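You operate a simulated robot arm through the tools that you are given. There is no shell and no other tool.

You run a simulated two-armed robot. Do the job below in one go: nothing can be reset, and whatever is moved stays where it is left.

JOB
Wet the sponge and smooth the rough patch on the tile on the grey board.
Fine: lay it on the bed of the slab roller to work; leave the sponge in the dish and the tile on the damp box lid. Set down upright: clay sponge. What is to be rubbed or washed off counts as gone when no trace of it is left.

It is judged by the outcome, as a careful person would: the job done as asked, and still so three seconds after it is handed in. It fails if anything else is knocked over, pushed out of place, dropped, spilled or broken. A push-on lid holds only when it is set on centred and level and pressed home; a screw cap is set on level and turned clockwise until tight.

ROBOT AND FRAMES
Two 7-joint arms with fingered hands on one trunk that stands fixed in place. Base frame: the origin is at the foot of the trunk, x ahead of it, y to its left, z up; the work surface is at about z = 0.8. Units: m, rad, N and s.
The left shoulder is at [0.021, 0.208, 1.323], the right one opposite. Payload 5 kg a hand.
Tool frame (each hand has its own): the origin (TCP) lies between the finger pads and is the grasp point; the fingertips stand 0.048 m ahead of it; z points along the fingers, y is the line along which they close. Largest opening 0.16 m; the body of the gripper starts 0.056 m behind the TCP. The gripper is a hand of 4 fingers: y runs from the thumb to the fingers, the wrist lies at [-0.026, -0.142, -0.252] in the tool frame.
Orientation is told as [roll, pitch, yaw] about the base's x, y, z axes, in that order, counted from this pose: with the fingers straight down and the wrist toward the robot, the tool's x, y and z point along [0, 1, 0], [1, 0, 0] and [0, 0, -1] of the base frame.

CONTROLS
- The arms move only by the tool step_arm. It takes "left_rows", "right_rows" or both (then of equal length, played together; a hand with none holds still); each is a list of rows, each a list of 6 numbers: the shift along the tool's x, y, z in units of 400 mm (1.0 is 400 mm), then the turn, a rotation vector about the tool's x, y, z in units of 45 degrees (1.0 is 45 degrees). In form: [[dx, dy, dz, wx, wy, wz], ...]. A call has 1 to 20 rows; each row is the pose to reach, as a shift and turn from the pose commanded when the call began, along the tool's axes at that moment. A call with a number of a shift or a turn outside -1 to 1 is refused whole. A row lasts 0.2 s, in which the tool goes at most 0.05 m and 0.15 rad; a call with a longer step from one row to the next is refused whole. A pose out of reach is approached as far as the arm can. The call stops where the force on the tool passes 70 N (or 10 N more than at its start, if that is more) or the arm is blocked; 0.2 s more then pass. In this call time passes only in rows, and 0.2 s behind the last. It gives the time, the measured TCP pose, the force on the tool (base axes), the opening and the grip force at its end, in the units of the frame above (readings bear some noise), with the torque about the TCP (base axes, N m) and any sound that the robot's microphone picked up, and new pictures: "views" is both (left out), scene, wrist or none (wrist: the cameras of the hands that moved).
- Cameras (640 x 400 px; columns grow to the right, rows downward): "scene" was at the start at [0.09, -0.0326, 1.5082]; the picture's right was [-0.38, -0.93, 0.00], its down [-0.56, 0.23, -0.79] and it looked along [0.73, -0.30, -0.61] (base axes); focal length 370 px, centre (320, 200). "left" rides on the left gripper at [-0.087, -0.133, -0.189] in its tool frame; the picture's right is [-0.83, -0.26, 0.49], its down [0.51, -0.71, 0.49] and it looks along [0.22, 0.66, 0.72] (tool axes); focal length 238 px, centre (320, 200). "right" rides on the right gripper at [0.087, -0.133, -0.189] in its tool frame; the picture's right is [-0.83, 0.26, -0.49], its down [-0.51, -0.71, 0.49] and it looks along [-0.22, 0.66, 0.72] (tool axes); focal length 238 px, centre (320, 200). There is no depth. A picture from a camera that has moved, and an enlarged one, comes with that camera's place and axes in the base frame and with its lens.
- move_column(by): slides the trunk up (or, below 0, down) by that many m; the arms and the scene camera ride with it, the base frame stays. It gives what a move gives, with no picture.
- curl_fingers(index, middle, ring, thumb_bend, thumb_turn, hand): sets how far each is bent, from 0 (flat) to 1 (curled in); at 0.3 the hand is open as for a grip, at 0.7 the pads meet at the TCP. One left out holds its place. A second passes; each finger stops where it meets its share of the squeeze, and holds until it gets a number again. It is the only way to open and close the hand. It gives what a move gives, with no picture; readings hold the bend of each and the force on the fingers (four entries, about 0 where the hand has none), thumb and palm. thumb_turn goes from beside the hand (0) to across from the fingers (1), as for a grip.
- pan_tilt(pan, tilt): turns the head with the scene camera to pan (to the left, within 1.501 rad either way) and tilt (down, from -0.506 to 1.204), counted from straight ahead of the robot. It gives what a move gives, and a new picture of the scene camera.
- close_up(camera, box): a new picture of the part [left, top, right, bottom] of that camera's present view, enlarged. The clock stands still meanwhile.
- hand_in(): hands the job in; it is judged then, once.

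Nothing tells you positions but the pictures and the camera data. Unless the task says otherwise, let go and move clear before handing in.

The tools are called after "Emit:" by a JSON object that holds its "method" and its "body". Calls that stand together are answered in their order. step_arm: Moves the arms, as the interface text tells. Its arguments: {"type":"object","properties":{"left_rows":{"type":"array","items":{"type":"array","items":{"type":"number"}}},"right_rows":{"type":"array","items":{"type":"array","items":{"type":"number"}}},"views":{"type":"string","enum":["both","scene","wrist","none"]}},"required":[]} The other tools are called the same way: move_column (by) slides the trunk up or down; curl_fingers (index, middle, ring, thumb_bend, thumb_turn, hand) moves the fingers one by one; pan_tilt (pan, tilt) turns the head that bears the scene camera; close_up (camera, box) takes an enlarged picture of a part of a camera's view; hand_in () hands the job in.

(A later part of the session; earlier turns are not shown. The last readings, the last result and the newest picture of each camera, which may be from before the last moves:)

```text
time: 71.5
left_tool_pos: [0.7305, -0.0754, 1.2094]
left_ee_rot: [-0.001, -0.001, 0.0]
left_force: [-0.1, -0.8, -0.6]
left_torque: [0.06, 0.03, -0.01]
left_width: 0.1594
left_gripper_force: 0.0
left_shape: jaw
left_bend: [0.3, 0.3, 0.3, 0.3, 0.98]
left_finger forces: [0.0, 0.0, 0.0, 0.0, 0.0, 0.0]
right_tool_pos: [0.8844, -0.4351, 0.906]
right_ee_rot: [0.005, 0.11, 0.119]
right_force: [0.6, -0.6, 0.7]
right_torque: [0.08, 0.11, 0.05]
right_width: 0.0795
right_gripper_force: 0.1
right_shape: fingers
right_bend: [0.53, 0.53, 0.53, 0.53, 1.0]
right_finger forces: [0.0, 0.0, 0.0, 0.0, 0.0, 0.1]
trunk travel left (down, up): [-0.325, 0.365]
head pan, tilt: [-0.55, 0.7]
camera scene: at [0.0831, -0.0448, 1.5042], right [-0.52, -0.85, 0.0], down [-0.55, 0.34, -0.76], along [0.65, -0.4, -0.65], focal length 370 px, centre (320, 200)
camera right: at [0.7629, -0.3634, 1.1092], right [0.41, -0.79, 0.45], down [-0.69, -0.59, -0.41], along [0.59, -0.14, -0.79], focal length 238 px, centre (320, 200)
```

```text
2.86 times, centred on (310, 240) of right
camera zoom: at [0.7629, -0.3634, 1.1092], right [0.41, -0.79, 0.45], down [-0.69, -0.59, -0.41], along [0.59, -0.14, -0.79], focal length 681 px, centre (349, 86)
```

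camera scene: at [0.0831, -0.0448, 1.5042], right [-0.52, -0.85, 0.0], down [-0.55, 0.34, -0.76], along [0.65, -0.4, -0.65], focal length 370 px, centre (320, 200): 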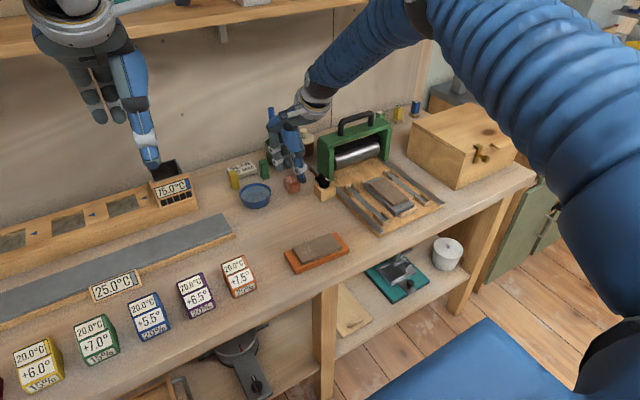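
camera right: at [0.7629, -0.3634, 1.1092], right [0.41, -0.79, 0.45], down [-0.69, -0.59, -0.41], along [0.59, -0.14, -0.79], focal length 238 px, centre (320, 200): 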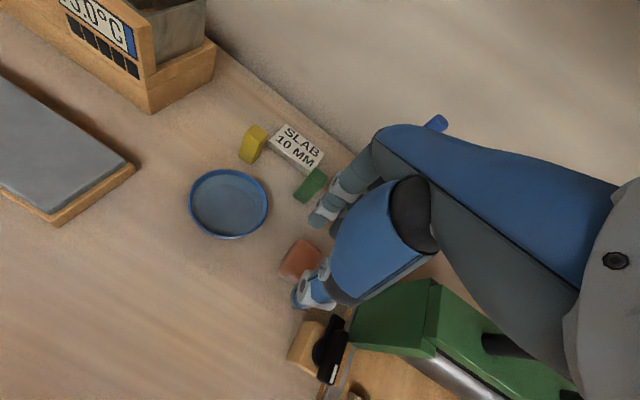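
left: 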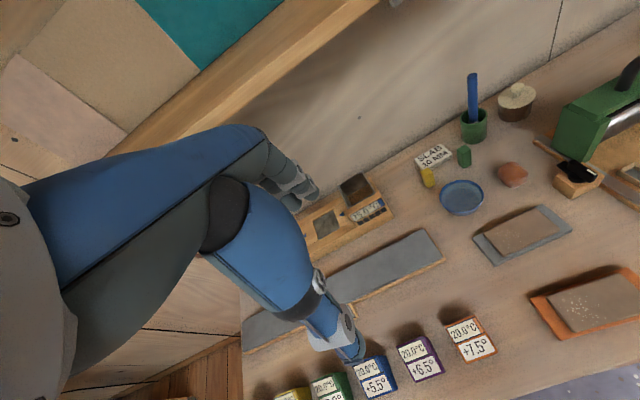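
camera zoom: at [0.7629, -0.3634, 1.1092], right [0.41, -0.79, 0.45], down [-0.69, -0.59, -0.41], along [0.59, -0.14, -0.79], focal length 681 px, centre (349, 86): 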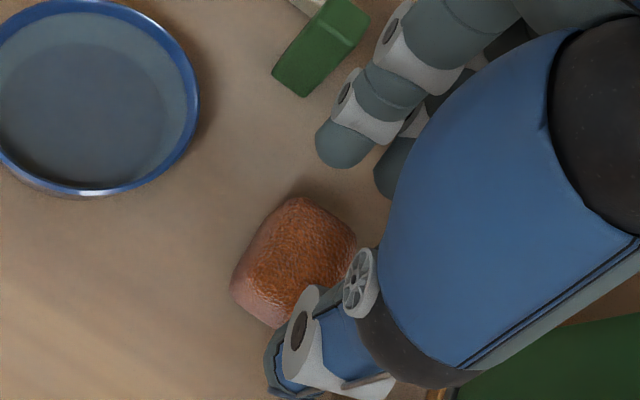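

Fine adjustment of +4 mm in y, then down to grip height with tips about 18 mm above the table.

Emit:
{"method": "step_arm", "body": {"right_rows": [[0.01, 0.004, 0.035, 0, 0, 0], [0.01, 0.008, 0.07, 0, 0, 0], [0.01, 0.0099, 0.088, 0, 0, 0]], "views": "none"}}

Emit:
{"method": "close_up", "body": {"camera": "scene", "box": [230, 140, 340, 220]}}

Emit:
{"method": "close_up", "body": {"camera": "right", "box": [230, 170, 390, 310]}}

```text
time: 72.3
left_tool_pos: [0.7299, -0.0723, 1.2083]
left_ee_rot: [-0.001, 0.0, 0.0]
left_force: [0.0, -0.7, -0.3]
left_torque: [-0.05, 0.01, -0.02]
left_width: 0.1597
left_gripper_force: 0.0
left_shape: jaw
left_bend: [0.3, 0.3, 0.3, 0.3, 0.98]
left_finger forces: [0.0, 0.0, 0.0, 0.0, 0.0, 0.0]
right_tool_pos: [0.8815, -0.4309, 0.8722]
right_ee_rot: [0.005, 0.11, 0.122]
right_force: [-0.2, -0.4, 0.3]
right_torque: [-0.03, -0.02, 0.01]
right_width: 0.0793
right_gripper_force: 0.0
right_shape: fingers
right_bend: [0.53, 0.53, 0.53, 0.53, 1.0]
right_finger forces: [0.0, 0.0, 0.0, 0.1, 0.0, 0.0]
trunk travel left (down, up): [-0.325, 0.365]
head pan, tilt: [-0.55, 0.7]
```

```text
5.00 times, centred on (285, 180) of scene
camera zoom: at [0.0825, -0.0441, 1.5043], right [-0.52, -0.85, 0.0], down [-0.55, 0.34, -0.76], along [0.65, -0.4, -0.64], focal length 1848 px, centre (495, 300)
```

zoom: 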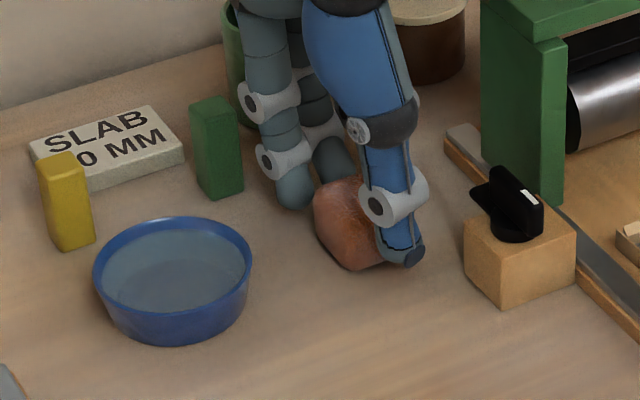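

```text
2.86 times, centred on (310, 240) of right
camera zoom: at [0.7611, -0.3595, 1.076], right [0.41, -0.79, 0.45], down [-0.69, -0.59, -0.41], along [0.59, -0.14, -0.79], focal length 681 px, centre (349, 86)
```

zoom: 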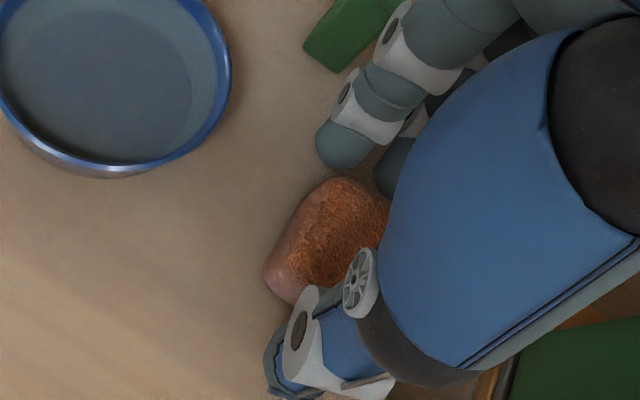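

Sponge is between thumb and fingers. Closing gently.

Emit:
{"method": "curl_fingers", "body": {"hand": "right", "index": 0.61, "middle": 0.61, "ring": 0.58, "thumb_bend": 0.61}}

Emit:
{"method": "close_up", "body": {"camera": "scene", "box": [230, 140, 340, 220]}}

Emit:
{"method": "close_up", "body": {"camera": "right", "box": [230, 170, 390, 310]}}

```text
time: 73.3
left_tool_pos: [0.7304, -0.0726, 1.2097]
left_ee_rot: [-0.001, 0.001, -0.001]
left_force: [0.1, 0.6, 0.1]
left_torque: [0.02, 0.01, 0.01]
left_width: 0.1596
left_gripper_force: 0.0
left_shape: jaw
left_bend: [0.3, 0.3, 0.3, 0.3, 0.98]
left_finger forces: [0.1, 0.0, 0.1, 0.0, 0.0, 0.0]
right_tool_pos: [0.8818, -0.4317, 0.8726]
right_ee_rot: [0.006, 0.111, 0.121]
right_force: [0.6, 0.0, 0.0]
right_torque: [-0.01, 0.04, 0.02]
right_width: 0.0587
right_gripper_force: 5.9
right_shape: fingers
right_bend: [0.59, 0.6, 0.57, 0.58, 1.0]
right_finger forces: [3.4, 2.6, 0.1, 0.0, 6.1, 0.0]
trunk travel left (down, up): [-0.325, 0.365]
head pan, tilt: [-0.55, 0.7]
```

```text
5.00 times, centred on (285, 180) of scene
camera zoom: at [0.0825, -0.0442, 1.5043], right [-0.52, -0.85, 0.0], down [-0.55, 0.34, -0.76], along [0.65, -0.4, -0.64], focal length 1848 px, centre (495, 300)
```

zoom: 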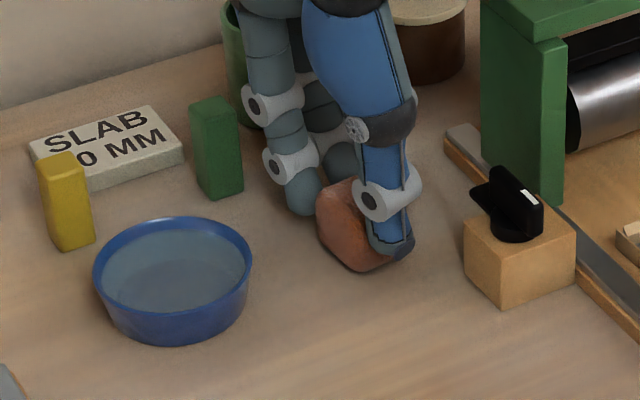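

```text
2.86 times, centred on (310, 240) of right
camera zoom: at [0.7611, -0.3596, 1.0761], right [0.41, -0.79, 0.45], down [-0.69, -0.59, -0.41], along [0.59, -0.14, -0.79], focal length 681 px, centre (349, 86)
```

zoom: 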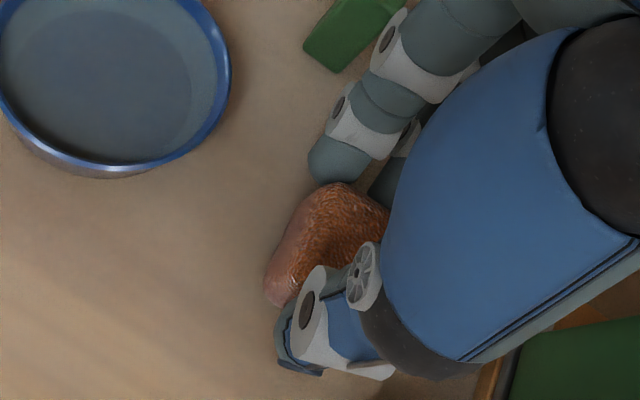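

Gripped with 6 N. I'll firm it a bit and lift.

Emit:
{"method": "curl_fingers", "body": {"hand": "right", "index": 0.63, "middle": 0.63, "thumb_bend": 0.63}}

Emit:
{"method": "step_arm", "body": {"right_rows": [[0, -0.006, -0.05, 0, 0, 0], [0, -0.014, -0.13, 0, 0, 0], [0, -0.021, -0.19, 0, 0, 0]], "views": "both"}}

Emit:
{"method": "close_up", "body": {"camera": "scene", "box": [230, 120, 340, 220]}}

Emit:
{"method": "close_up", "body": {"camera": "left", "box": [420, 120, 600, 230]}}

```text
time: 74.3
left_tool_pos: [0.7308, -0.072, 1.2102]
left_ee_rot: [0.002, 0.0, 0.001]
left_force: [-0.5, 0.0, -0.8]
left_torque: [0.02, 0.0, 0.0]
left_width: 0.1598
left_gripper_force: 0.0
left_shape: jaw
left_bend: [0.3, 0.3, 0.3, 0.3, 0.98]
left_finger forces: [0.0, 0.1, 0.0, 0.0, 0.1, 0.1]
right_tool_pos: [0.882, -0.4307, 0.8725]
right_ee_rot: [0.005, 0.11, 0.121]
right_force: [0.8, 0.4, -0.8]
right_torque: [0.01, -0.01, 0.02]
right_width: 0.0583
right_gripper_force: 9.7
right_shape: fingers
right_bend: [0.59, 0.61, 0.57, 0.58, 1.0]
right_finger forces: [5.5, 4.4, 0.0, 0.0, 9.9, 0.0]
trunk travel left (down, up): [-0.325, 0.365]
head pan, tilt: [-0.55, 0.7]
```

```text
time: 75.1
left_tool_pos: [0.7298, -0.071, 1.2078]
left_ee_rot: [0.0, 0.0, 0.0]
left_force: [0.2, -0.4, -0.3]
left_torque: [0.0, -0.03, -0.02]
left_width: 0.1595
left_gripper_force: 0.1
left_shape: jaw
left_bend: [0.3, 0.3, 0.3, 0.3, 0.98]
left_finger forces: [0.0, 0.0, 0.0, 0.1, 0.1, 0.0]
right_tool_pos: [0.8806, -0.4318, 0.9491]
right_ee_rot: [0.005, 0.11, 0.121]
right_force: [-0.8, 0.0, -1.0]
right_torque: [-0.02, -0.08, 0.0]
right_width: 0.0577
right_gripper_force: 10.2
right_shape: fingers
right_bend: [0.59, 0.61, 0.57, 0.58, 1.0]
right_finger forces: [5.5, 4.5, 0.0, 0.1, 10.0, 0.1]
trunk travel left (down, up): [-0.325, 0.365]
head pan, tilt: [-0.55, 0.7]
camera scene: at [0.0819, -0.0439, 1.5044], right [-0.52, -0.85, 0.0], down [-0.55, 0.34, -0.76], along [0.65, -0.4, -0.64], focal length 370 px, centre (320, 200)
camera right: at [0.7608, -0.3603, 1.1533], right [0.41, -0.79, 0.45], down [-0.69, -0.59, -0.41], along [0.59, -0.14, -0.79], focal length 238 px, centre (320, 200)
```

scene: 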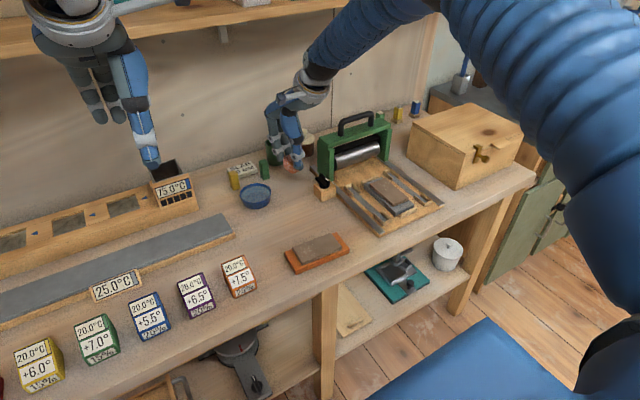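
right: 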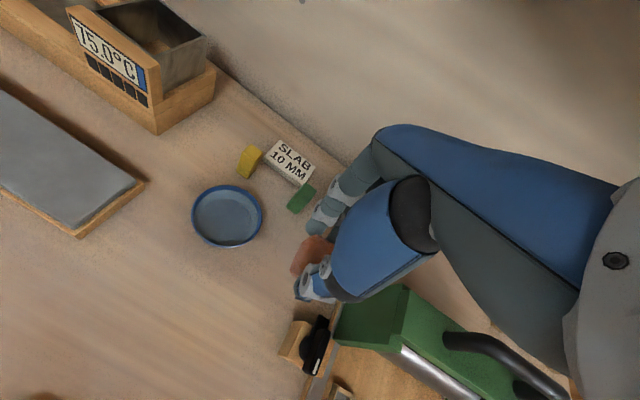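

```text
4.00 times, centred on (285, 170) of scene
camera zoom: at [0.0819, -0.0439, 1.5044], right [-0.52, -0.85, 0.0], down [-0.55, 0.34, -0.76], along [0.65, -0.4, -0.64], focal length 1479 px, centre (460, 320)
```

zoom: 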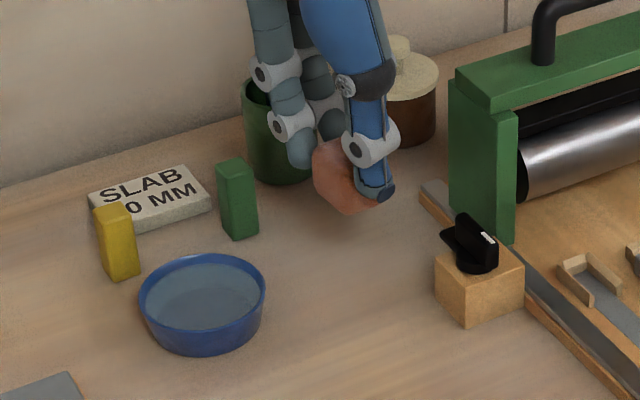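

```text
3.56 times, centred on (510, 175) of left
camera zoom: at [0.5975, -0.1604, 1.3984], right [-0.26, -0.83, -0.49], down [-0.71, 0.51, -0.49], along [0.66, 0.22, -0.72], focal length 848 px, centre (-356, 289)
```

zoom: 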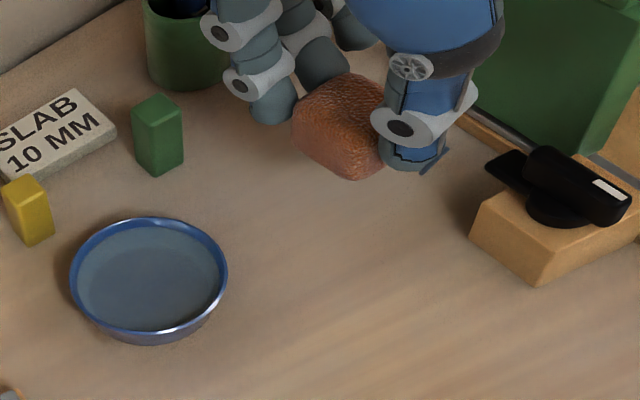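

The sponge is held with its lower half free. I'll tuck the ring finger in and move over the dish, staying above the rim.

Emit:
{"method": "curl_fingers", "body": {"hand": "right", "ring": 0.63}}

Emit:
{"method": "step_arm", "body": {"right_rows": [[0.09, 0.024, -0.003, 0, 0, 0], [0.18, 0.049, -0.006, 0, 0, 0], [0.2656, 0.0732, -0.008, 0, 0, 0]], "views": "both"}}

Emit:
{"method": "close_up", "body": {"camera": "scene", "box": [230, 130, 320, 220]}}

Emit:
{"method": "close_up", "body": {"camera": "left", "box": [400, 110, 560, 230]}}

Emit:
{"method": "close_up", "body": {"camera": "right", "box": [230, 170, 390, 310]}}

```text
time: 76.1
left_tool_pos: [0.7295, -0.0723, 1.2088]
left_ee_rot: [0.001, 0.0, 0.001]
left_force: [-0.1, 0.5, 0.0]
left_torque: [0.0, -0.01, -0.02]
left_width: 0.1597
left_gripper_force: 0.0
left_shape: jaw
left_bend: [0.3, 0.3, 0.3, 0.3, 0.98]
left_finger forces: [0.1, 0.0, 0.0, 0.0, 0.0, 0.0]
right_tool_pos: [0.8823, -0.432, 0.9508]
right_ee_rot: [0.005, 0.11, 0.12]
right_force: [-0.3, 0.1, -0.9]
right_torque: [0.0, -0.03, -0.01]
right_width: 0.0581
right_gripper_force: 10.0
right_shape: fingers
right_bend: [0.59, 0.61, 0.63, 0.58, 1.0]
right_finger forces: [5.4, 4.5, 0.1, 0.0, 9.9, 0.1]
trunk travel left (down, up): [-0.325, 0.365]
head pan, tilt: [-0.55, 0.7]
```

```text
time: 76.9
left_tool_pos: [0.731, -0.0713, 1.2092]
left_ee_rot: [0.0, 0.001, -0.001]
left_force: [0.7, 2.4, -0.1]
left_torque: [-0.24, 0.11, -0.05]
left_width: 0.1598
left_gripper_force: 0.1
left_shape: jaw
left_bend: [0.3, 0.3, 0.3, 0.3, 0.98]
left_finger forces: [0.0, 0.0, 0.0, 0.0, 0.0, 0.0]
right_tool_pos: [0.9014, -0.3222, 0.9472]
right_ee_rot: [0.005, 0.109, 0.118]
right_force: [-0.3, -0.2, 0.1]
right_torque: [0.06, 0.03, 0.0]
right_width: 0.0579
right_gripper_force: 9.8
right_shape: fingers
right_bend: [0.59, 0.61, 0.63, 0.58, 1.0]
right_finger forces: [5.4, 4.6, 0.0, 0.1, 9.9, 0.0]
trunk travel left (down, up): [-0.325, 0.365]
head pan, tilt: [-0.55, 0.7]
camera scene: at [0.0829, -0.0428, 1.5043], right [-0.52, -0.85, 0.0], down [-0.55, 0.34, -0.76], along [0.65, -0.4, -0.64], focal length 370 px, centre (320, 200)
camera right: at [0.7802, -0.2503, 1.1514], right [0.41, -0.79, 0.45], down [-0.69, -0.59, -0.41], along [0.59, -0.14, -0.79], focal length 238 px, centre (320, 200)
```

scene: 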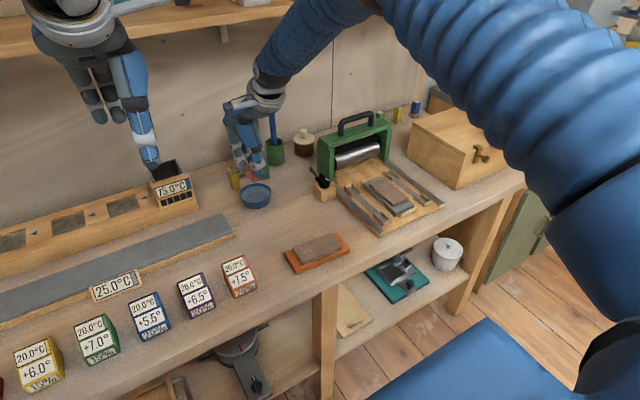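
right: 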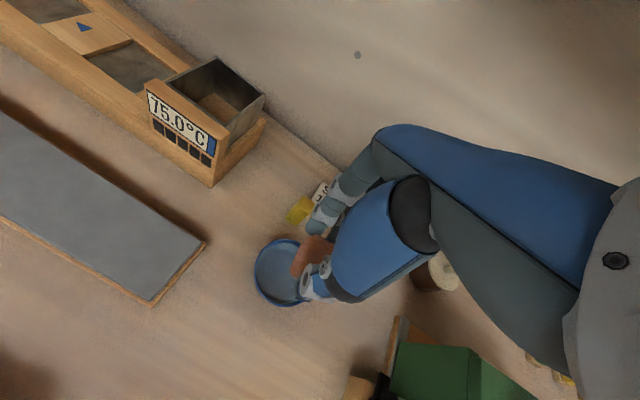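

```text
4.44 times, centred on (275, 175) of scene
camera zoom: at [0.0829, -0.0428, 1.5043], right [-0.52, -0.85, 0.0], down [-0.55, 0.34, -0.76], along [0.65, -0.4, -0.64], focal length 1643 px, centre (520, 311)
```

zoom: 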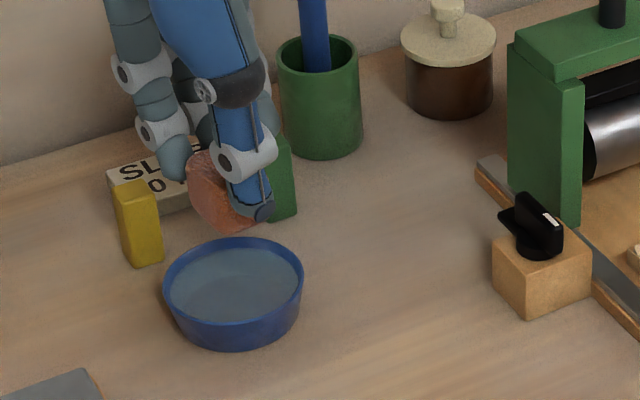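

```text
3.33 times, centred on (480, 170) of left
camera zoom: at [0.5987, -0.1595, 1.398], right [-0.26, -0.83, -0.49], down [-0.71, 0.51, -0.49], along [0.66, 0.22, -0.72], focal length 794 px, centre (-213, 300)
```

zoom: 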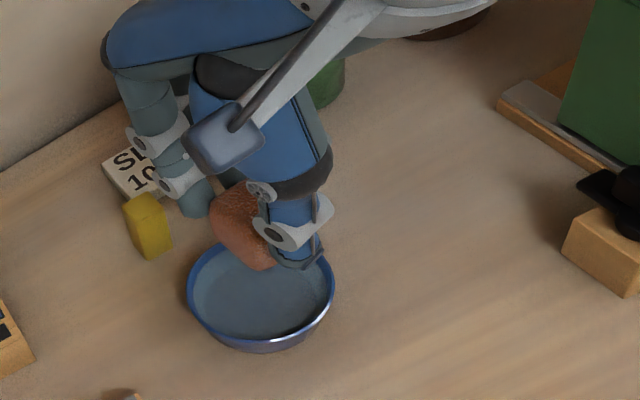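

```text
2.86 times, centred on (310, 240) of right
camera zoom: at [0.7802, -0.2503, 1.1514], right [0.41, -0.79, 0.45], down [-0.69, -0.59, -0.41], along [0.59, -0.14, -0.79], focal length 681 px, centre (349, 86)
```

zoom: 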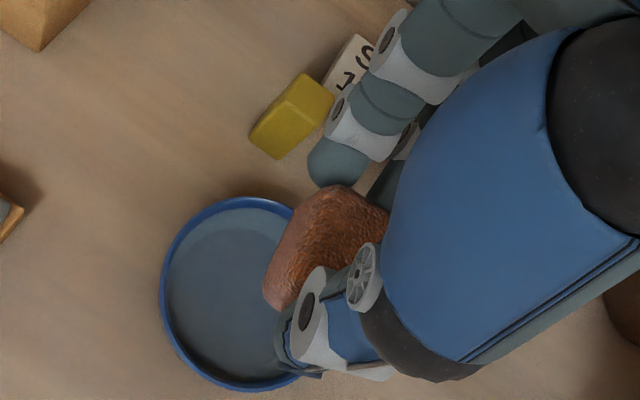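

The sponge is above the dish centre within a few mm. Lowering so its bottom dips into the water while the fingertips stay above the rim.

Emit:
{"method": "step_arm", "body": {"right_rows": [[0, 0.006, 0.055, 0, 0, 0], [0, 0.012, 0.11, 0, 0, 0], [0, 0.0145, 0.13, 0, 0, 0]], "views": "none"}}

Emit:
{"method": "close_up", "body": {"camera": "scene", "box": [230, 130, 320, 220]}}

Emit:
{"method": "close_up", "body": {"camera": "left", "box": [420, 130, 540, 230]}}

Emit:
{"method": "close_up", "body": {"camera": "right", "box": [230, 170, 390, 310]}}

```text
time: 77.7
left_tool_pos: [0.7305, -0.0717, 1.2094]
left_ee_rot: [0.0, 0.001, -0.002]
left_force: [0.4, -0.2, 0.3]
left_torque: [-0.01, 0.0, 0.0]
left_width: 0.1595
left_gripper_force: 0.0
left_shape: jaw
left_bend: [0.3, 0.3, 0.3, 0.3, 0.98]
left_finger forces: [0.0, 0.1, 0.1, 0.1, 0.1, 0.1]
right_tool_pos: [0.8973, -0.3233, 0.8967]
right_ee_rot: [0.006, 0.111, 0.12]
right_force: [0.5, -0.4, 0.2]
right_torque: [0.0, 0.01, 0.02]
right_width: 0.0581
right_gripper_force: 9.8
right_shape: fingers
right_bend: [0.59, 0.61, 0.63, 0.58, 1.0]
right_finger forces: [5.4, 4.5, 0.1, 0.0, 9.8, 0.0]
trunk travel left (down, up): [-0.325, 0.365]
head pan, tilt: [-0.55, 0.7]
```

```text
4.44 times, centred on (275, 175) of scene
camera zoom: at [0.0825, -0.0442, 1.5043], right [-0.52, -0.85, 0.0], down [-0.55, 0.34, -0.76], along [0.65, -0.4, -0.64], focal length 1643 px, centre (520, 311)
```

zoom: 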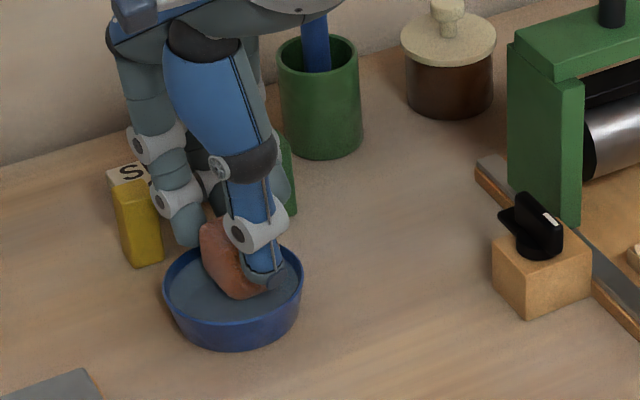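

```text
4.00 times, centred on (480, 180) of left
camera zoom: at [0.5981, -0.1606, 1.3981], right [-0.26, -0.83, -0.49], down [-0.71, 0.51, -0.49], along [0.66, 0.22, -0.72], focal length 953 px, centre (-320, 280)
```

zoom: 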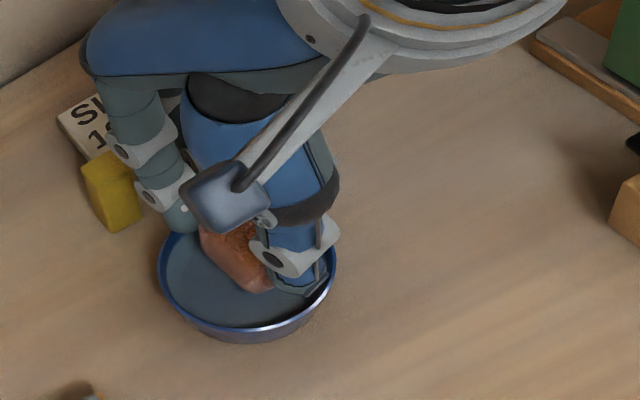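

```text
2.86 times, centred on (310, 240) of right
camera zoom: at [0.7769, -0.2517, 1.1003], right [0.41, -0.79, 0.45], down [-0.69, -0.59, -0.41], along [0.59, -0.14, -0.79], focal length 681 px, centre (349, 86)
```

zoom: 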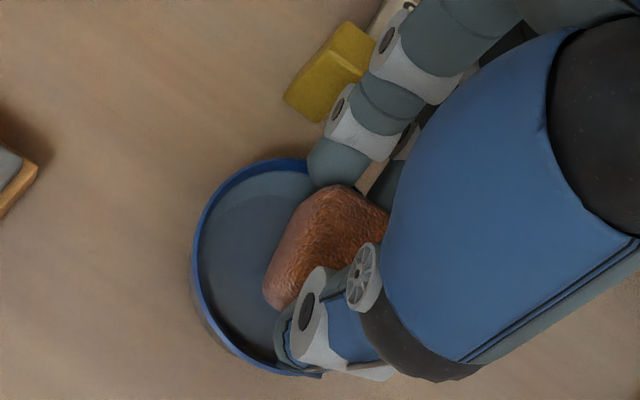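

Emit:
{"method": "step_arm", "body": {"right_rows": [[0.006, 0.0015, 0.013, 0, 0, 0], [0.006, 0.003, 0.026, 0, 0, 0]], "views": "none"}}

Emit:
{"method": "close_up", "body": {"camera": "scene", "box": [230, 150, 310, 220]}}

Emit:
{"method": "close_up", "body": {"camera": "left", "box": [420, 150, 520, 230]}}

```text
time: 78.3
left_tool_pos: [0.7307, -0.0724, 1.2089]
left_ee_rot: [0.0, -0.001, -0.002]
left_force: [0.9, -0.8, -0.9]
left_torque: [0.02, 0.01, -0.03]
left_width: 0.1596
left_gripper_force: 0.0
left_shape: jaw
left_bend: [0.3, 0.3, 0.3, 0.3, 0.98]
left_finger forces: [0.0, 0.0, 0.0, 0.0, 0.0, 0.0]
right_tool_pos: [0.9006, -0.3197, 0.8874]
right_ee_rot: [0.004, 0.109, 0.12]
right_force: [0.1, -0.1, 10.7]
right_torque: [0.14, -0.2, 0.04]
right_width: 0.0563
right_gripper_force: 12.0
right_shape: fingers
right_bend: [0.61, 0.61, 0.63, 0.58, 1.0]
right_finger forces: [10.4, 5.0, 0.0, 0.1, 9.3, 0.1]
trunk travel left (down, up): [-0.325, 0.365]
head pan, tilt: [-0.55, 0.7]
```

```text
5.71 times, centred on (270, 185) of scene
camera zoom: at [0.0824, -0.0438, 1.5044], right [-0.52, -0.85, 0.0], down [-0.55, 0.34, -0.76], along [0.65, -0.4, -0.64], focal length 2112 px, centre (606, 286)
```

zoom: 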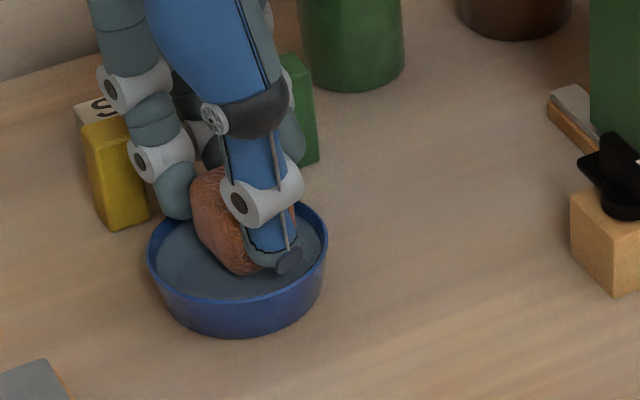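

```text
5.00 times, centred on (470, 190) of left
camera zoom: at [0.5981, -0.1603, 1.398], right [-0.26, -0.83, -0.49], down [-0.71, 0.51, -0.49], along [0.66, 0.22, -0.72], focal length 1192 px, centre (-430, 250)
```

zoom: 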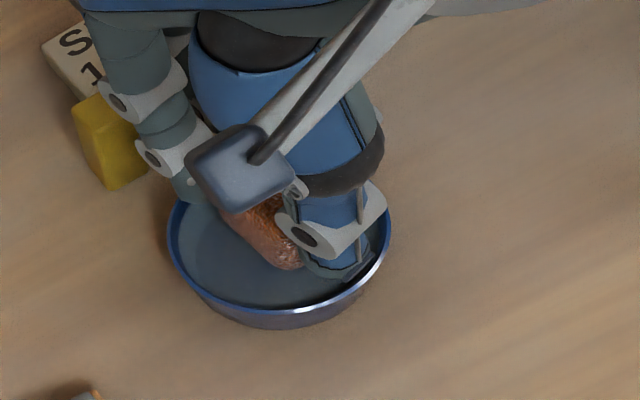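

The index finger is pressing on the rim (10 N), so I go no lower. I'll raise and look whether the sponge got wet.

Emit:
{"method": "step_arm", "body": {"right_rows": [[0, -0.003, -0.03, 0, 0, 0], [0, -0.012, -0.12, 0, 0, 0], [0, -0.018, -0.17, 0, 0, 0]], "views": "both"}}

Emit:
{"method": "close_up", "body": {"camera": "scene", "box": [230, 130, 310, 220]}}

Emit:
{"method": "close_up", "body": {"camera": "left", "box": [420, 130, 520, 230]}}

Emit:
{"method": "close_up", "body": {"camera": "right", "box": [250, 200, 370, 310]}}

```text
time: 79.1
left_tool_pos: [0.7305, -0.0729, 1.2102]
left_ee_rot: [0.001, 0.0, -0.001]
left_force: [-0.9, -0.5, 0.6]
left_torque: [-0.02, 0.02, -0.01]
left_width: 0.1598
left_gripper_force: 0.1
left_shape: jaw
left_bend: [0.3, 0.3, 0.3, 0.3, 0.98]
left_finger forces: [0.1, 0.1, 0.1, 0.1, 0.0, 0.0]
right_tool_pos: [0.8993, -0.322, 0.9544]
right_ee_rot: [0.007, 0.112, 0.123]
right_force: [-0.8, -0.5, -1.3]
right_torque: [0.03, -0.03, -0.06]
right_width: 0.0551
right_gripper_force: 8.5
right_shape: fingers
right_bend: [0.6, 0.61, 0.63, 0.59, 1.0]
right_finger forces: [4.6, 3.4, 0.0, 0.0, 8.1, 0.1]
trunk travel left (down, up): [-0.325, 0.365]
head pan, tilt: [-0.55, 0.7]
camera scene: at [0.0828, -0.0444, 1.5043], right [-0.52, -0.85, 0.0], down [-0.55, 0.34, -0.76], along [0.65, -0.4, -0.64], focal length 370 px, centre (320, 200)
camera right: at [0.7775, -0.249, 1.1582], right [0.41, -0.79, 0.45], down [-0.69, -0.59, -0.41], along [0.59, -0.14, -0.79], focal length 238 px, centre (320, 200)
```

scene: 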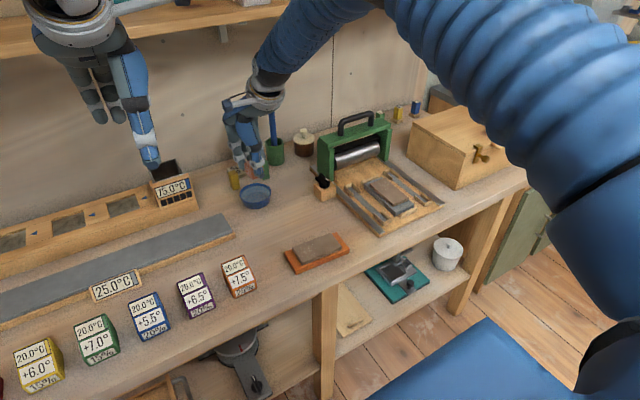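
right: 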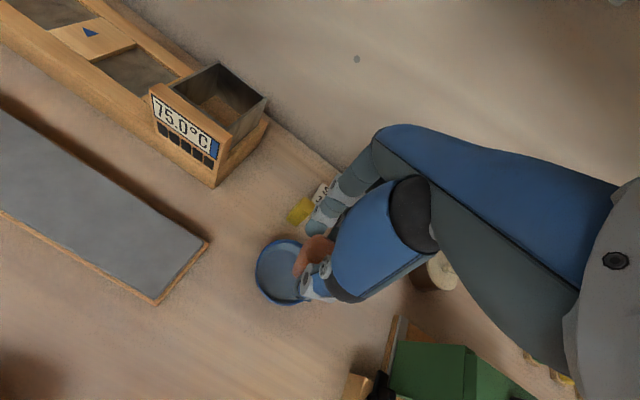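

```text
4.44 times, centred on (270, 175) of scene
camera zoom: at [0.0828, -0.0444, 1.5043], right [-0.52, -0.85, 0.0], down [-0.55, 0.34, -0.76], along [0.65, -0.4, -0.64], focal length 1643 px, centre (542, 311)
```

zoom: 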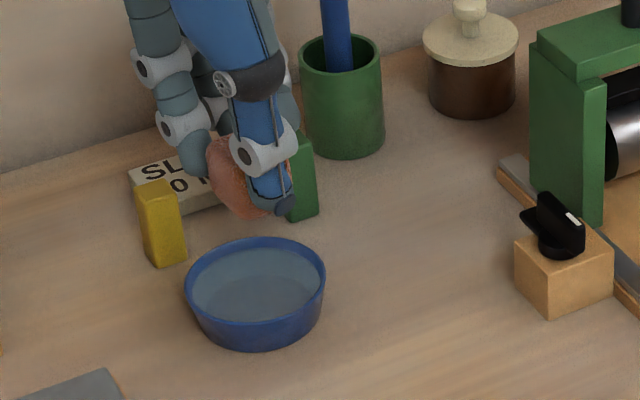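

```text
4.00 times, centred on (470, 180) of left
camera zoom: at [0.5984, -0.1608, 1.3979], right [-0.26, -0.83, -0.49], down [-0.71, 0.51, -0.49], along [0.66, 0.22, -0.72], focal length 953 px, centre (-280, 280)
```

zoom: 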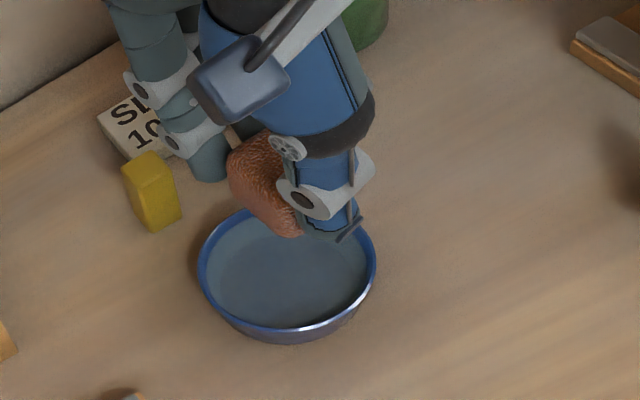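

```text
3.64 times, centred on (310, 255) of right
camera zoom: at [0.7775, -0.249, 1.1582], right [0.41, -0.79, 0.45], down [-0.69, -0.59, -0.41], along [0.59, -0.14, -0.79], focal length 867 px, centre (356, 0)
```

zoom: 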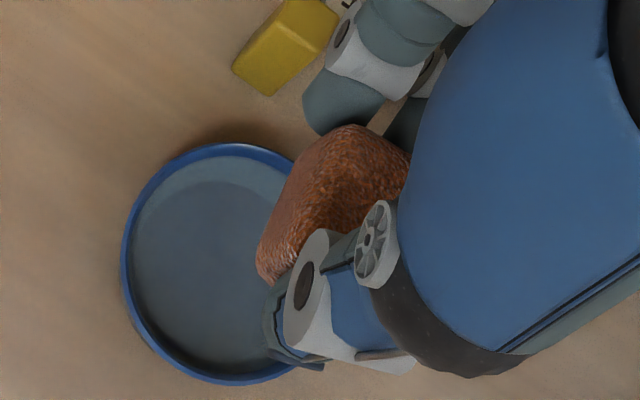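

Emit:
{"method": "close_up", "body": {"camera": "scene", "box": [255, 155, 295, 185]}}

Emit:
{"method": "close_up", "body": {"camera": "left", "box": [450, 150, 500, 200]}}

Emit:
{"method": "close_up", "body": {"camera": "right", "box": [290, 225, 345, 285]}}

```text
13.33 times, centred on (275, 170) of scene
camera zoom: at [0.0828, -0.0444, 1.5043], right [-0.52, -0.85, 0.0], down [-0.55, 0.34, -0.76], along [0.65, -0.4, -0.64], focal length 4929 px, centre (920, 600)
```

zoom: 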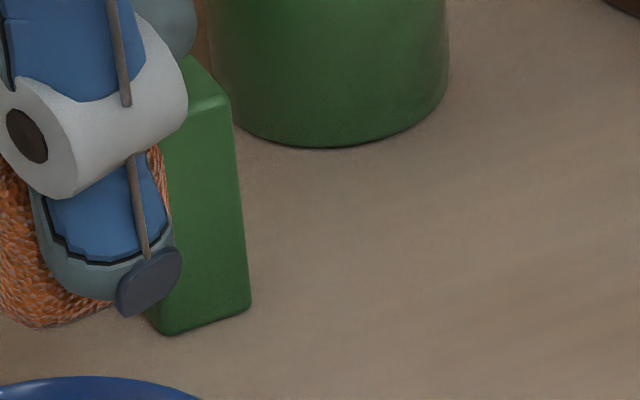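

```text
8.00 times, centred on (475, 175) of left
camera zoom: at [0.5984, -0.1608, 1.3979], right [-0.26, -0.83, -0.49], down [-0.71, 0.51, -0.49], along [0.66, 0.22, -0.72], focal length 1907 px, centre (-920, 400)
```

zoom: 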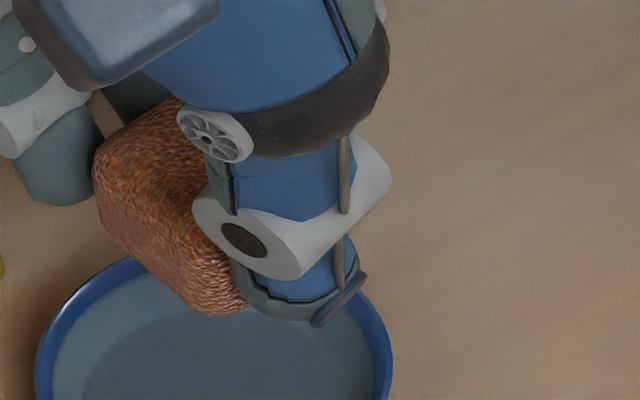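

```text
6.67 times, centred on (318, 255) of right
camera zoom: at [0.7775, -0.249, 1.1582], right [0.41, -0.79, 0.45], down [-0.69, -0.59, -0.41], along [0.59, -0.14, -0.79], focal length 1589 px, centre (337, -167)
```

zoom: 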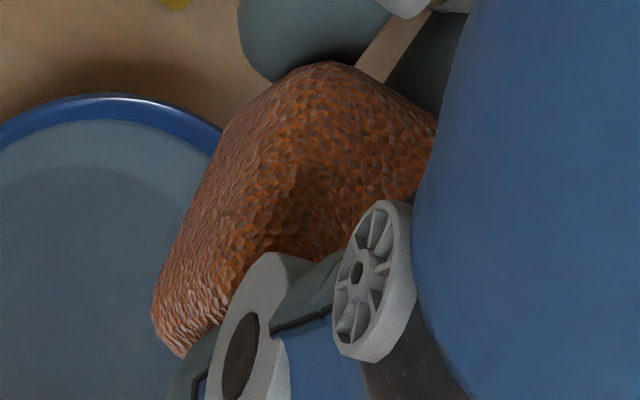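

The sponge now protrudes hardly below the fingertips, so it barely touched the water and would rub poorly. I'll set it down on the clear spot of the bench where the tile was, and regrip it higher up.

Emit:
{"method": "step_arm", "body": {"right_rows": [[-0.029, -0.0945, 0.01, 0, 0, 0], [-0.057, -0.189, 0.02, 0, 0, 0], [-0.086, -0.2835, 0.031, 0, 0, 0], [-0.086, -0.279, 0.1, 0, 0, 0], [-0.086, -0.273, 0.18, 0, 0, 0]], "views": "none"}}

Emit:
{"method": "close_up", "body": {"camera": "scene", "box": [230, 150, 330, 240]}}

Emit:
{"method": "close_up", "body": {"camera": "left", "box": [440, 150, 560, 250]}}

```text
time: 80.3
left_tool_pos: [0.73, -0.0729, 1.2091]
left_ee_rot: [-0.002, 0.0, 0.001]
left_force: [0.7, -0.8, -0.7]
left_torque: [0.14, 0.02, 0.0]
left_width: 0.1596
left_gripper_force: 0.1
left_shape: jaw
left_bend: [0.3, 0.3, 0.3, 0.3, 0.98]
left_finger forces: [0.1, 0.1, 0.0, 0.0, 0.0, 0.0]
right_tool_pos: [0.7875, -0.3682, 0.8967]
right_ee_rot: [0.009, 0.107, 0.122]
right_force: [0.4, -2.0, 2.0]
right_torque: [0.04, 0.13, 0.04]
right_width: 0.0554
right_gripper_force: 7.9
right_shape: fingers
right_bend: [0.6, 0.61, 0.63, 0.59, 1.0]
right_finger forces: [4.6, 3.5, 0.0, 0.0, 8.2, 0.1]
trunk travel left (down, up): [-0.325, 0.365]
head pan, tilt: [-0.55, 0.7]
```

```text
4.44 times, centred on (280, 195) of scene
camera zoom: at [0.0827, -0.045, 1.5042], right [-0.52, -0.85, 0.0], down [-0.55, 0.34, -0.76], along [0.65, -0.4, -0.64], focal length 1643 px, centre (498, 222)
```

zoom: 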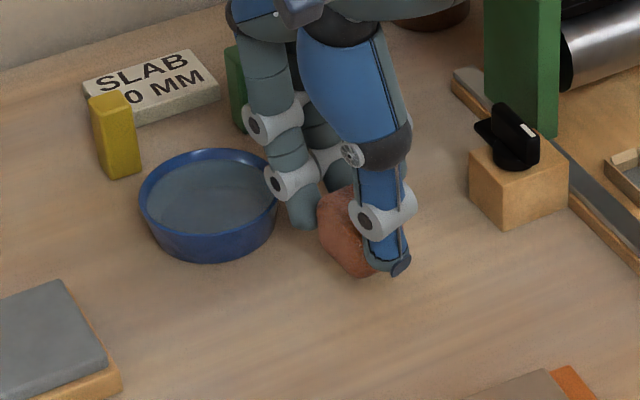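

```text
4.00 times, centred on (500, 200) of left
camera zoom: at [0.5982, -0.1617, 1.3977], right [-0.26, -0.83, -0.49], down [-0.71, 0.51, -0.49], along [0.66, 0.22, -0.72], focal length 953 px, centre (-400, 200)
```

zoom: 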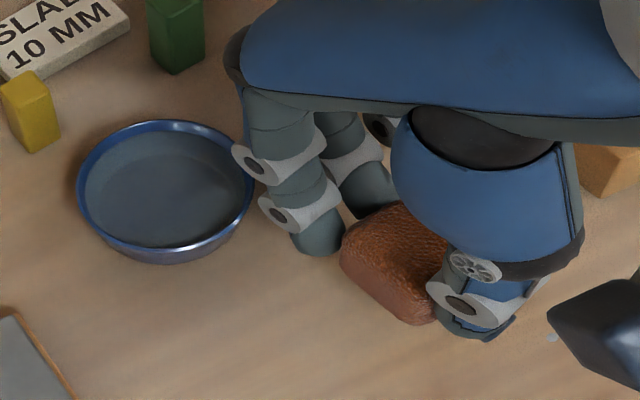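

Emit:
{"method": "step_arm", "body": {"right_rows": [[0, 0.002, 0.022, 0, 0, 0], [0, 0.0045, 0.043, 0, 0, 0]], "views": "none"}}

Emit:
{"method": "step_arm", "body": {"right_rows": [[0, 0.0005, 0.005, 0, 0, 0], [0, 0.001, 0.01, 0, 0, 0]], "views": "none"}}

Emit:
{"method": "close_up", "body": {"camera": "scene", "box": [250, 170, 320, 220]}}

```text
time: 80.9
left_tool_pos: [0.7302, -0.0723, 1.2105]
left_ee_rot: [0.0, 0.0, -0.001]
left_force: [0.0, 0.2, -0.6]
left_torque: [-0.01, -0.01, 0.01]
left_width: 0.1597
left_gripper_force: 0.1
left_shape: jaw
left_bend: [0.3, 0.3, 0.3, 0.3, 0.98]
left_finger forces: [0.0, 0.1, 0.0, 0.0, 0.0, 0.0]
right_tool_pos: [0.7858, -0.3667, 0.8766]
right_ee_rot: [0.004, 0.109, 0.12]
right_force: [-0.4, -0.1, -1.1]
right_torque: [0.0, -0.03, 0.0]
right_width: 0.0552
right_gripper_force: 8.7
right_shape: fingers
right_bend: [0.6, 0.61, 0.63, 0.59, 1.0]
right_finger forces: [4.6, 3.6, 0.1, 0.1, 8.2, 0.1]
trunk travel left (down, up): [-0.325, 0.365]
head pan, tilt: [-0.55, 0.7]
```

```text
time: 81.5
left_tool_pos: [0.7294, -0.0722, 1.2094]
left_ee_rot: [0.0, 0.001, -0.001]
left_force: [-0.1, 0.0, -0.8]
left_torque: [-0.02, 0.0, -0.02]
left_width: 0.1596
left_gripper_force: 0.0
left_shape: jaw
left_bend: [0.3, 0.3, 0.3, 0.3, 0.98]
left_finger forces: [0.1, 0.0, 0.0, 0.0, 0.1, 0.0]
right_tool_pos: [0.7857, -0.3675, 0.8729]
right_ee_rot: [0.004, 0.109, 0.12]
right_force: [-0.3, 0.4, -1.0]
right_torque: [-0.01, 0.02, -0.03]
right_width: 0.0555
right_gripper_force: 8.5
right_shape: fingers
right_bend: [0.6, 0.61, 0.63, 0.59, 1.0]
right_finger forces: [4.6, 3.6, 0.0, 0.0, 8.2, 0.0]
trunk travel left (down, up): [-0.325, 0.365]
head pan, tilt: [-0.55, 0.7]
```

```text
8.00 times, centred on (285, 195) of scene
camera zoom: at [0.0823, -0.044, 1.5043], right [-0.52, -0.85, 0.0], down [-0.55, 0.34, -0.76], along [0.65, -0.4, -0.64], focal length 2957 px, centre (600, 240)
```

zoom: 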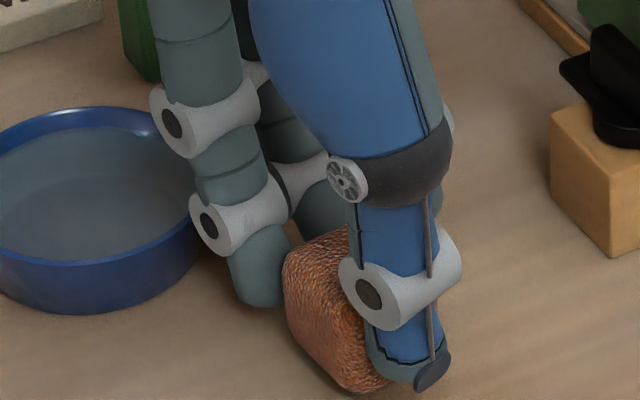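

Emit:
{"method": "step_arm", "body": {"right_rows": [[0, 0.0005, 0.006, 0, 0, 0], [0, 0.001, 0.01, 0, 0, 0]], "views": "none"}}

Emit:
{"method": "step_arm", "body": {"right_rows": [[0, 0.0005, 0.005, 0, 0, 0], [0, 0.001, 0.008, 0, 0, 0]], "views": "none"}}

Emit:
{"method": "close_up", "body": {"camera": "scene", "box": [250, 170, 320, 220]}}

```text
time: 82.1
left_tool_pos: [0.7302, -0.0716, 1.2087]
left_ee_rot: [0.0, 0.0, 0.001]
left_force: [0.3, -0.3, -0.3]
left_torque: [-0.01, 0.01, 0.02]
left_width: 0.1598
left_gripper_force: 0.1
left_shape: jaw
left_bend: [0.3, 0.3, 0.3, 0.3, 0.98]
left_finger forces: [0.1, 0.0, 0.1, 0.0, 0.1, 0.0]
right_tool_pos: [0.7865, -0.3673, 0.8685]
right_ee_rot: [0.004, 0.111, 0.119]
right_force: [0.3, 0.2, -0.8]
right_torque: [0.01, 0.02, -0.03]
right_width: 0.0554
right_gripper_force: 8.4
right_shape: fingers
right_bend: [0.6, 0.61, 0.63, 0.59, 1.0]
right_finger forces: [4.6, 3.5, 0.1, 0.0, 8.2, 0.0]
trunk travel left (down, up): [-0.325, 0.365]
head pan, tilt: [-0.55, 0.7]
```

```text
time: 82.7
left_tool_pos: [0.73, -0.0715, 1.21]
left_ee_rot: [0.0, 0.0, 0.001]
left_force: [0.1, 0.9, 1.2]
left_torque: [0.0, 0.02, 0.02]
left_width: 0.1595
left_gripper_force: 0.2
left_shape: jaw
left_bend: [0.3, 0.3, 0.3, 0.3, 0.98]
left_finger forces: [0.0, 0.1, 0.0, 0.0, 0.0, 0.1]
right_tool_pos: [0.7864, -0.3687, 0.8663]
right_ee_rot: [0.006, 0.109, 0.12]
right_force: [0.8, 0.0, -0.5]
right_torque: [-0.01, -0.02, 0.02]
right_width: 0.0554
right_gripper_force: 8.0
right_shape: fingers
right_bend: [0.6, 0.61, 0.63, 0.59, 1.0]
right_finger forces: [4.6, 3.7, 0.0, 0.1, 8.2, 0.0]
trunk travel left (down, up): [-0.325, 0.365]
head pan, tilt: [-0.55, 0.7]
```

```text
8.00 times, centred on (285, 195) of scene
camera zoom: at [0.0824, -0.0441, 1.5043], right [-0.52, -0.85, 0.0], down [-0.55, 0.34, -0.76], along [0.65, -0.4, -0.64], focal length 2957 px, centre (600, 240)
```

zoom: 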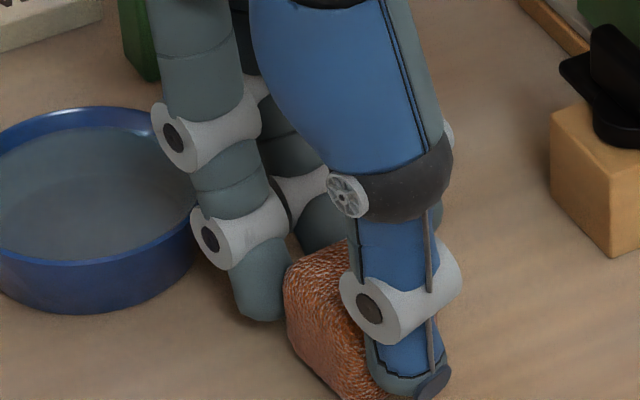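

Emit:
{"method": "step_arm", "body": {"right_rows": [[0, 0.0005, 0.004, 0, 0, 0], [0, 0.001, 0.008, 0, 0, 0]], "views": "none"}}

Emit:
{"method": "step_arm", "body": {"right_rows": [[0, 0.0005, 0.004, 0, 0, 0], [0, 0.001, 0.008, 0, 0, 0]], "views": "none"}}

Emit:
{"method": "close_up", "body": {"camera": "scene", "box": [250, 180, 320, 230]}}

Emit:
{"method": "close_up", "body": {"camera": "left", "box": [460, 170, 560, 250]}}

```text
time: 83.3
left_tool_pos: [0.7284, -0.0725, 1.2097]
left_ee_rot: [0.0, 0.0, -0.001]
left_force: [0.5, -0.3, -0.1]
left_torque: [-0.02, -0.03, -0.04]
left_width: 0.1597
left_gripper_force: 0.1
left_shape: jaw
left_bend: [0.3, 0.3, 0.3, 0.3, 0.98]
left_finger forces: [0.0, 0.1, 0.0, 0.0, 0.1, 0.0]
right_tool_pos: [0.7875, -0.3673, 0.8642]
right_ee_rot: [0.006, 0.109, 0.12]
right_force: [-1.6, -1.1, 4.4]
right_torque: [-0.06, 0.0, -0.01]
right_width: 0.0553
right_gripper_force: 8.2
right_shape: fingers
right_bend: [0.6, 0.61, 0.63, 0.59, 1.0]
right_finger forces: [4.5, 3.3, 0.0, 0.1, 9.5, 0.1]
trunk travel left (down, up): [-0.325, 0.365]
head pan, tilt: [-0.55, 0.7]
```

```text
time: 83.9
left_tool_pos: [0.7285, -0.0715, 1.2107]
left_ee_rot: [0.0, 0.001, 0.001]
left_force: [0.2, -0.2, -0.4]
left_torque: [0.01, 0.0, -0.01]
left_width: 0.1597
left_gripper_force: 0.0
left_shape: jaw
left_bend: [0.3, 0.3, 0.3, 0.3, 0.98]
left_finger forces: [0.1, 0.1, 0.0, 0.1, 0.0, 0.0]
right_tool_pos: [0.7866, -0.3675, 0.8612]
right_ee_rot: [0.007, 0.106, 0.121]
right_force: [-1.0, -1.8, 15.3]
right_torque: [-0.08, 0.06, -0.02]
right_width: 0.0553
right_gripper_force: 10.5
right_shape: fingers
right_bend: [0.61, 0.62, 0.63, 0.59, 1.0]
right_finger forces: [5.1, 4.2, 0.0, 0.1, 10.6, 0.1]
trunk travel left (down, up): [-0.325, 0.365]
head pan, tilt: [-0.55, 0.7]
```

```text
8.00 times, centred on (285, 205) of scene
camera zoom: at [0.0812, -0.0437, 1.5045], right [-0.52, -0.85, 0.0], down [-0.55, 0.34, -0.77], along [0.65, -0.4, -0.64], focal length 2957 px, centre (600, 160)
```

zoom: 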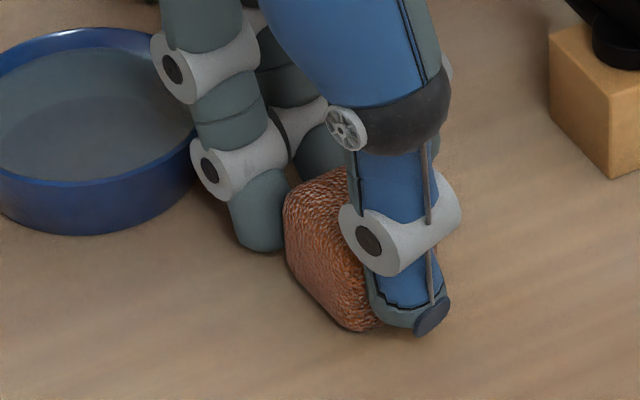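

```text
5.00 times, centred on (510, 210) of left
camera zoom: at [0.5969, -0.1603, 1.3988], right [-0.26, -0.83, -0.49], down [-0.71, 0.51, -0.49], along [0.66, 0.22, -0.72], focal length 1192 px, centre (-630, 150)
```

zoom: 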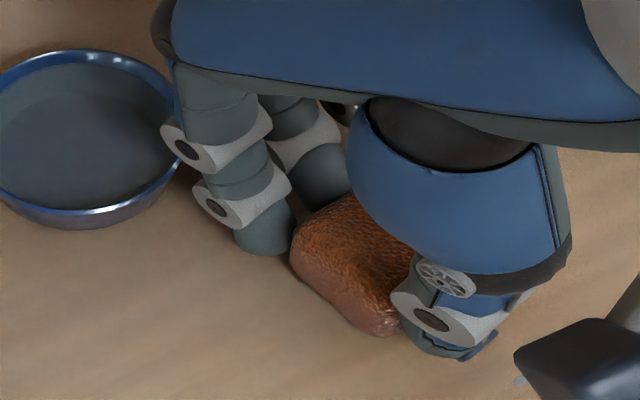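

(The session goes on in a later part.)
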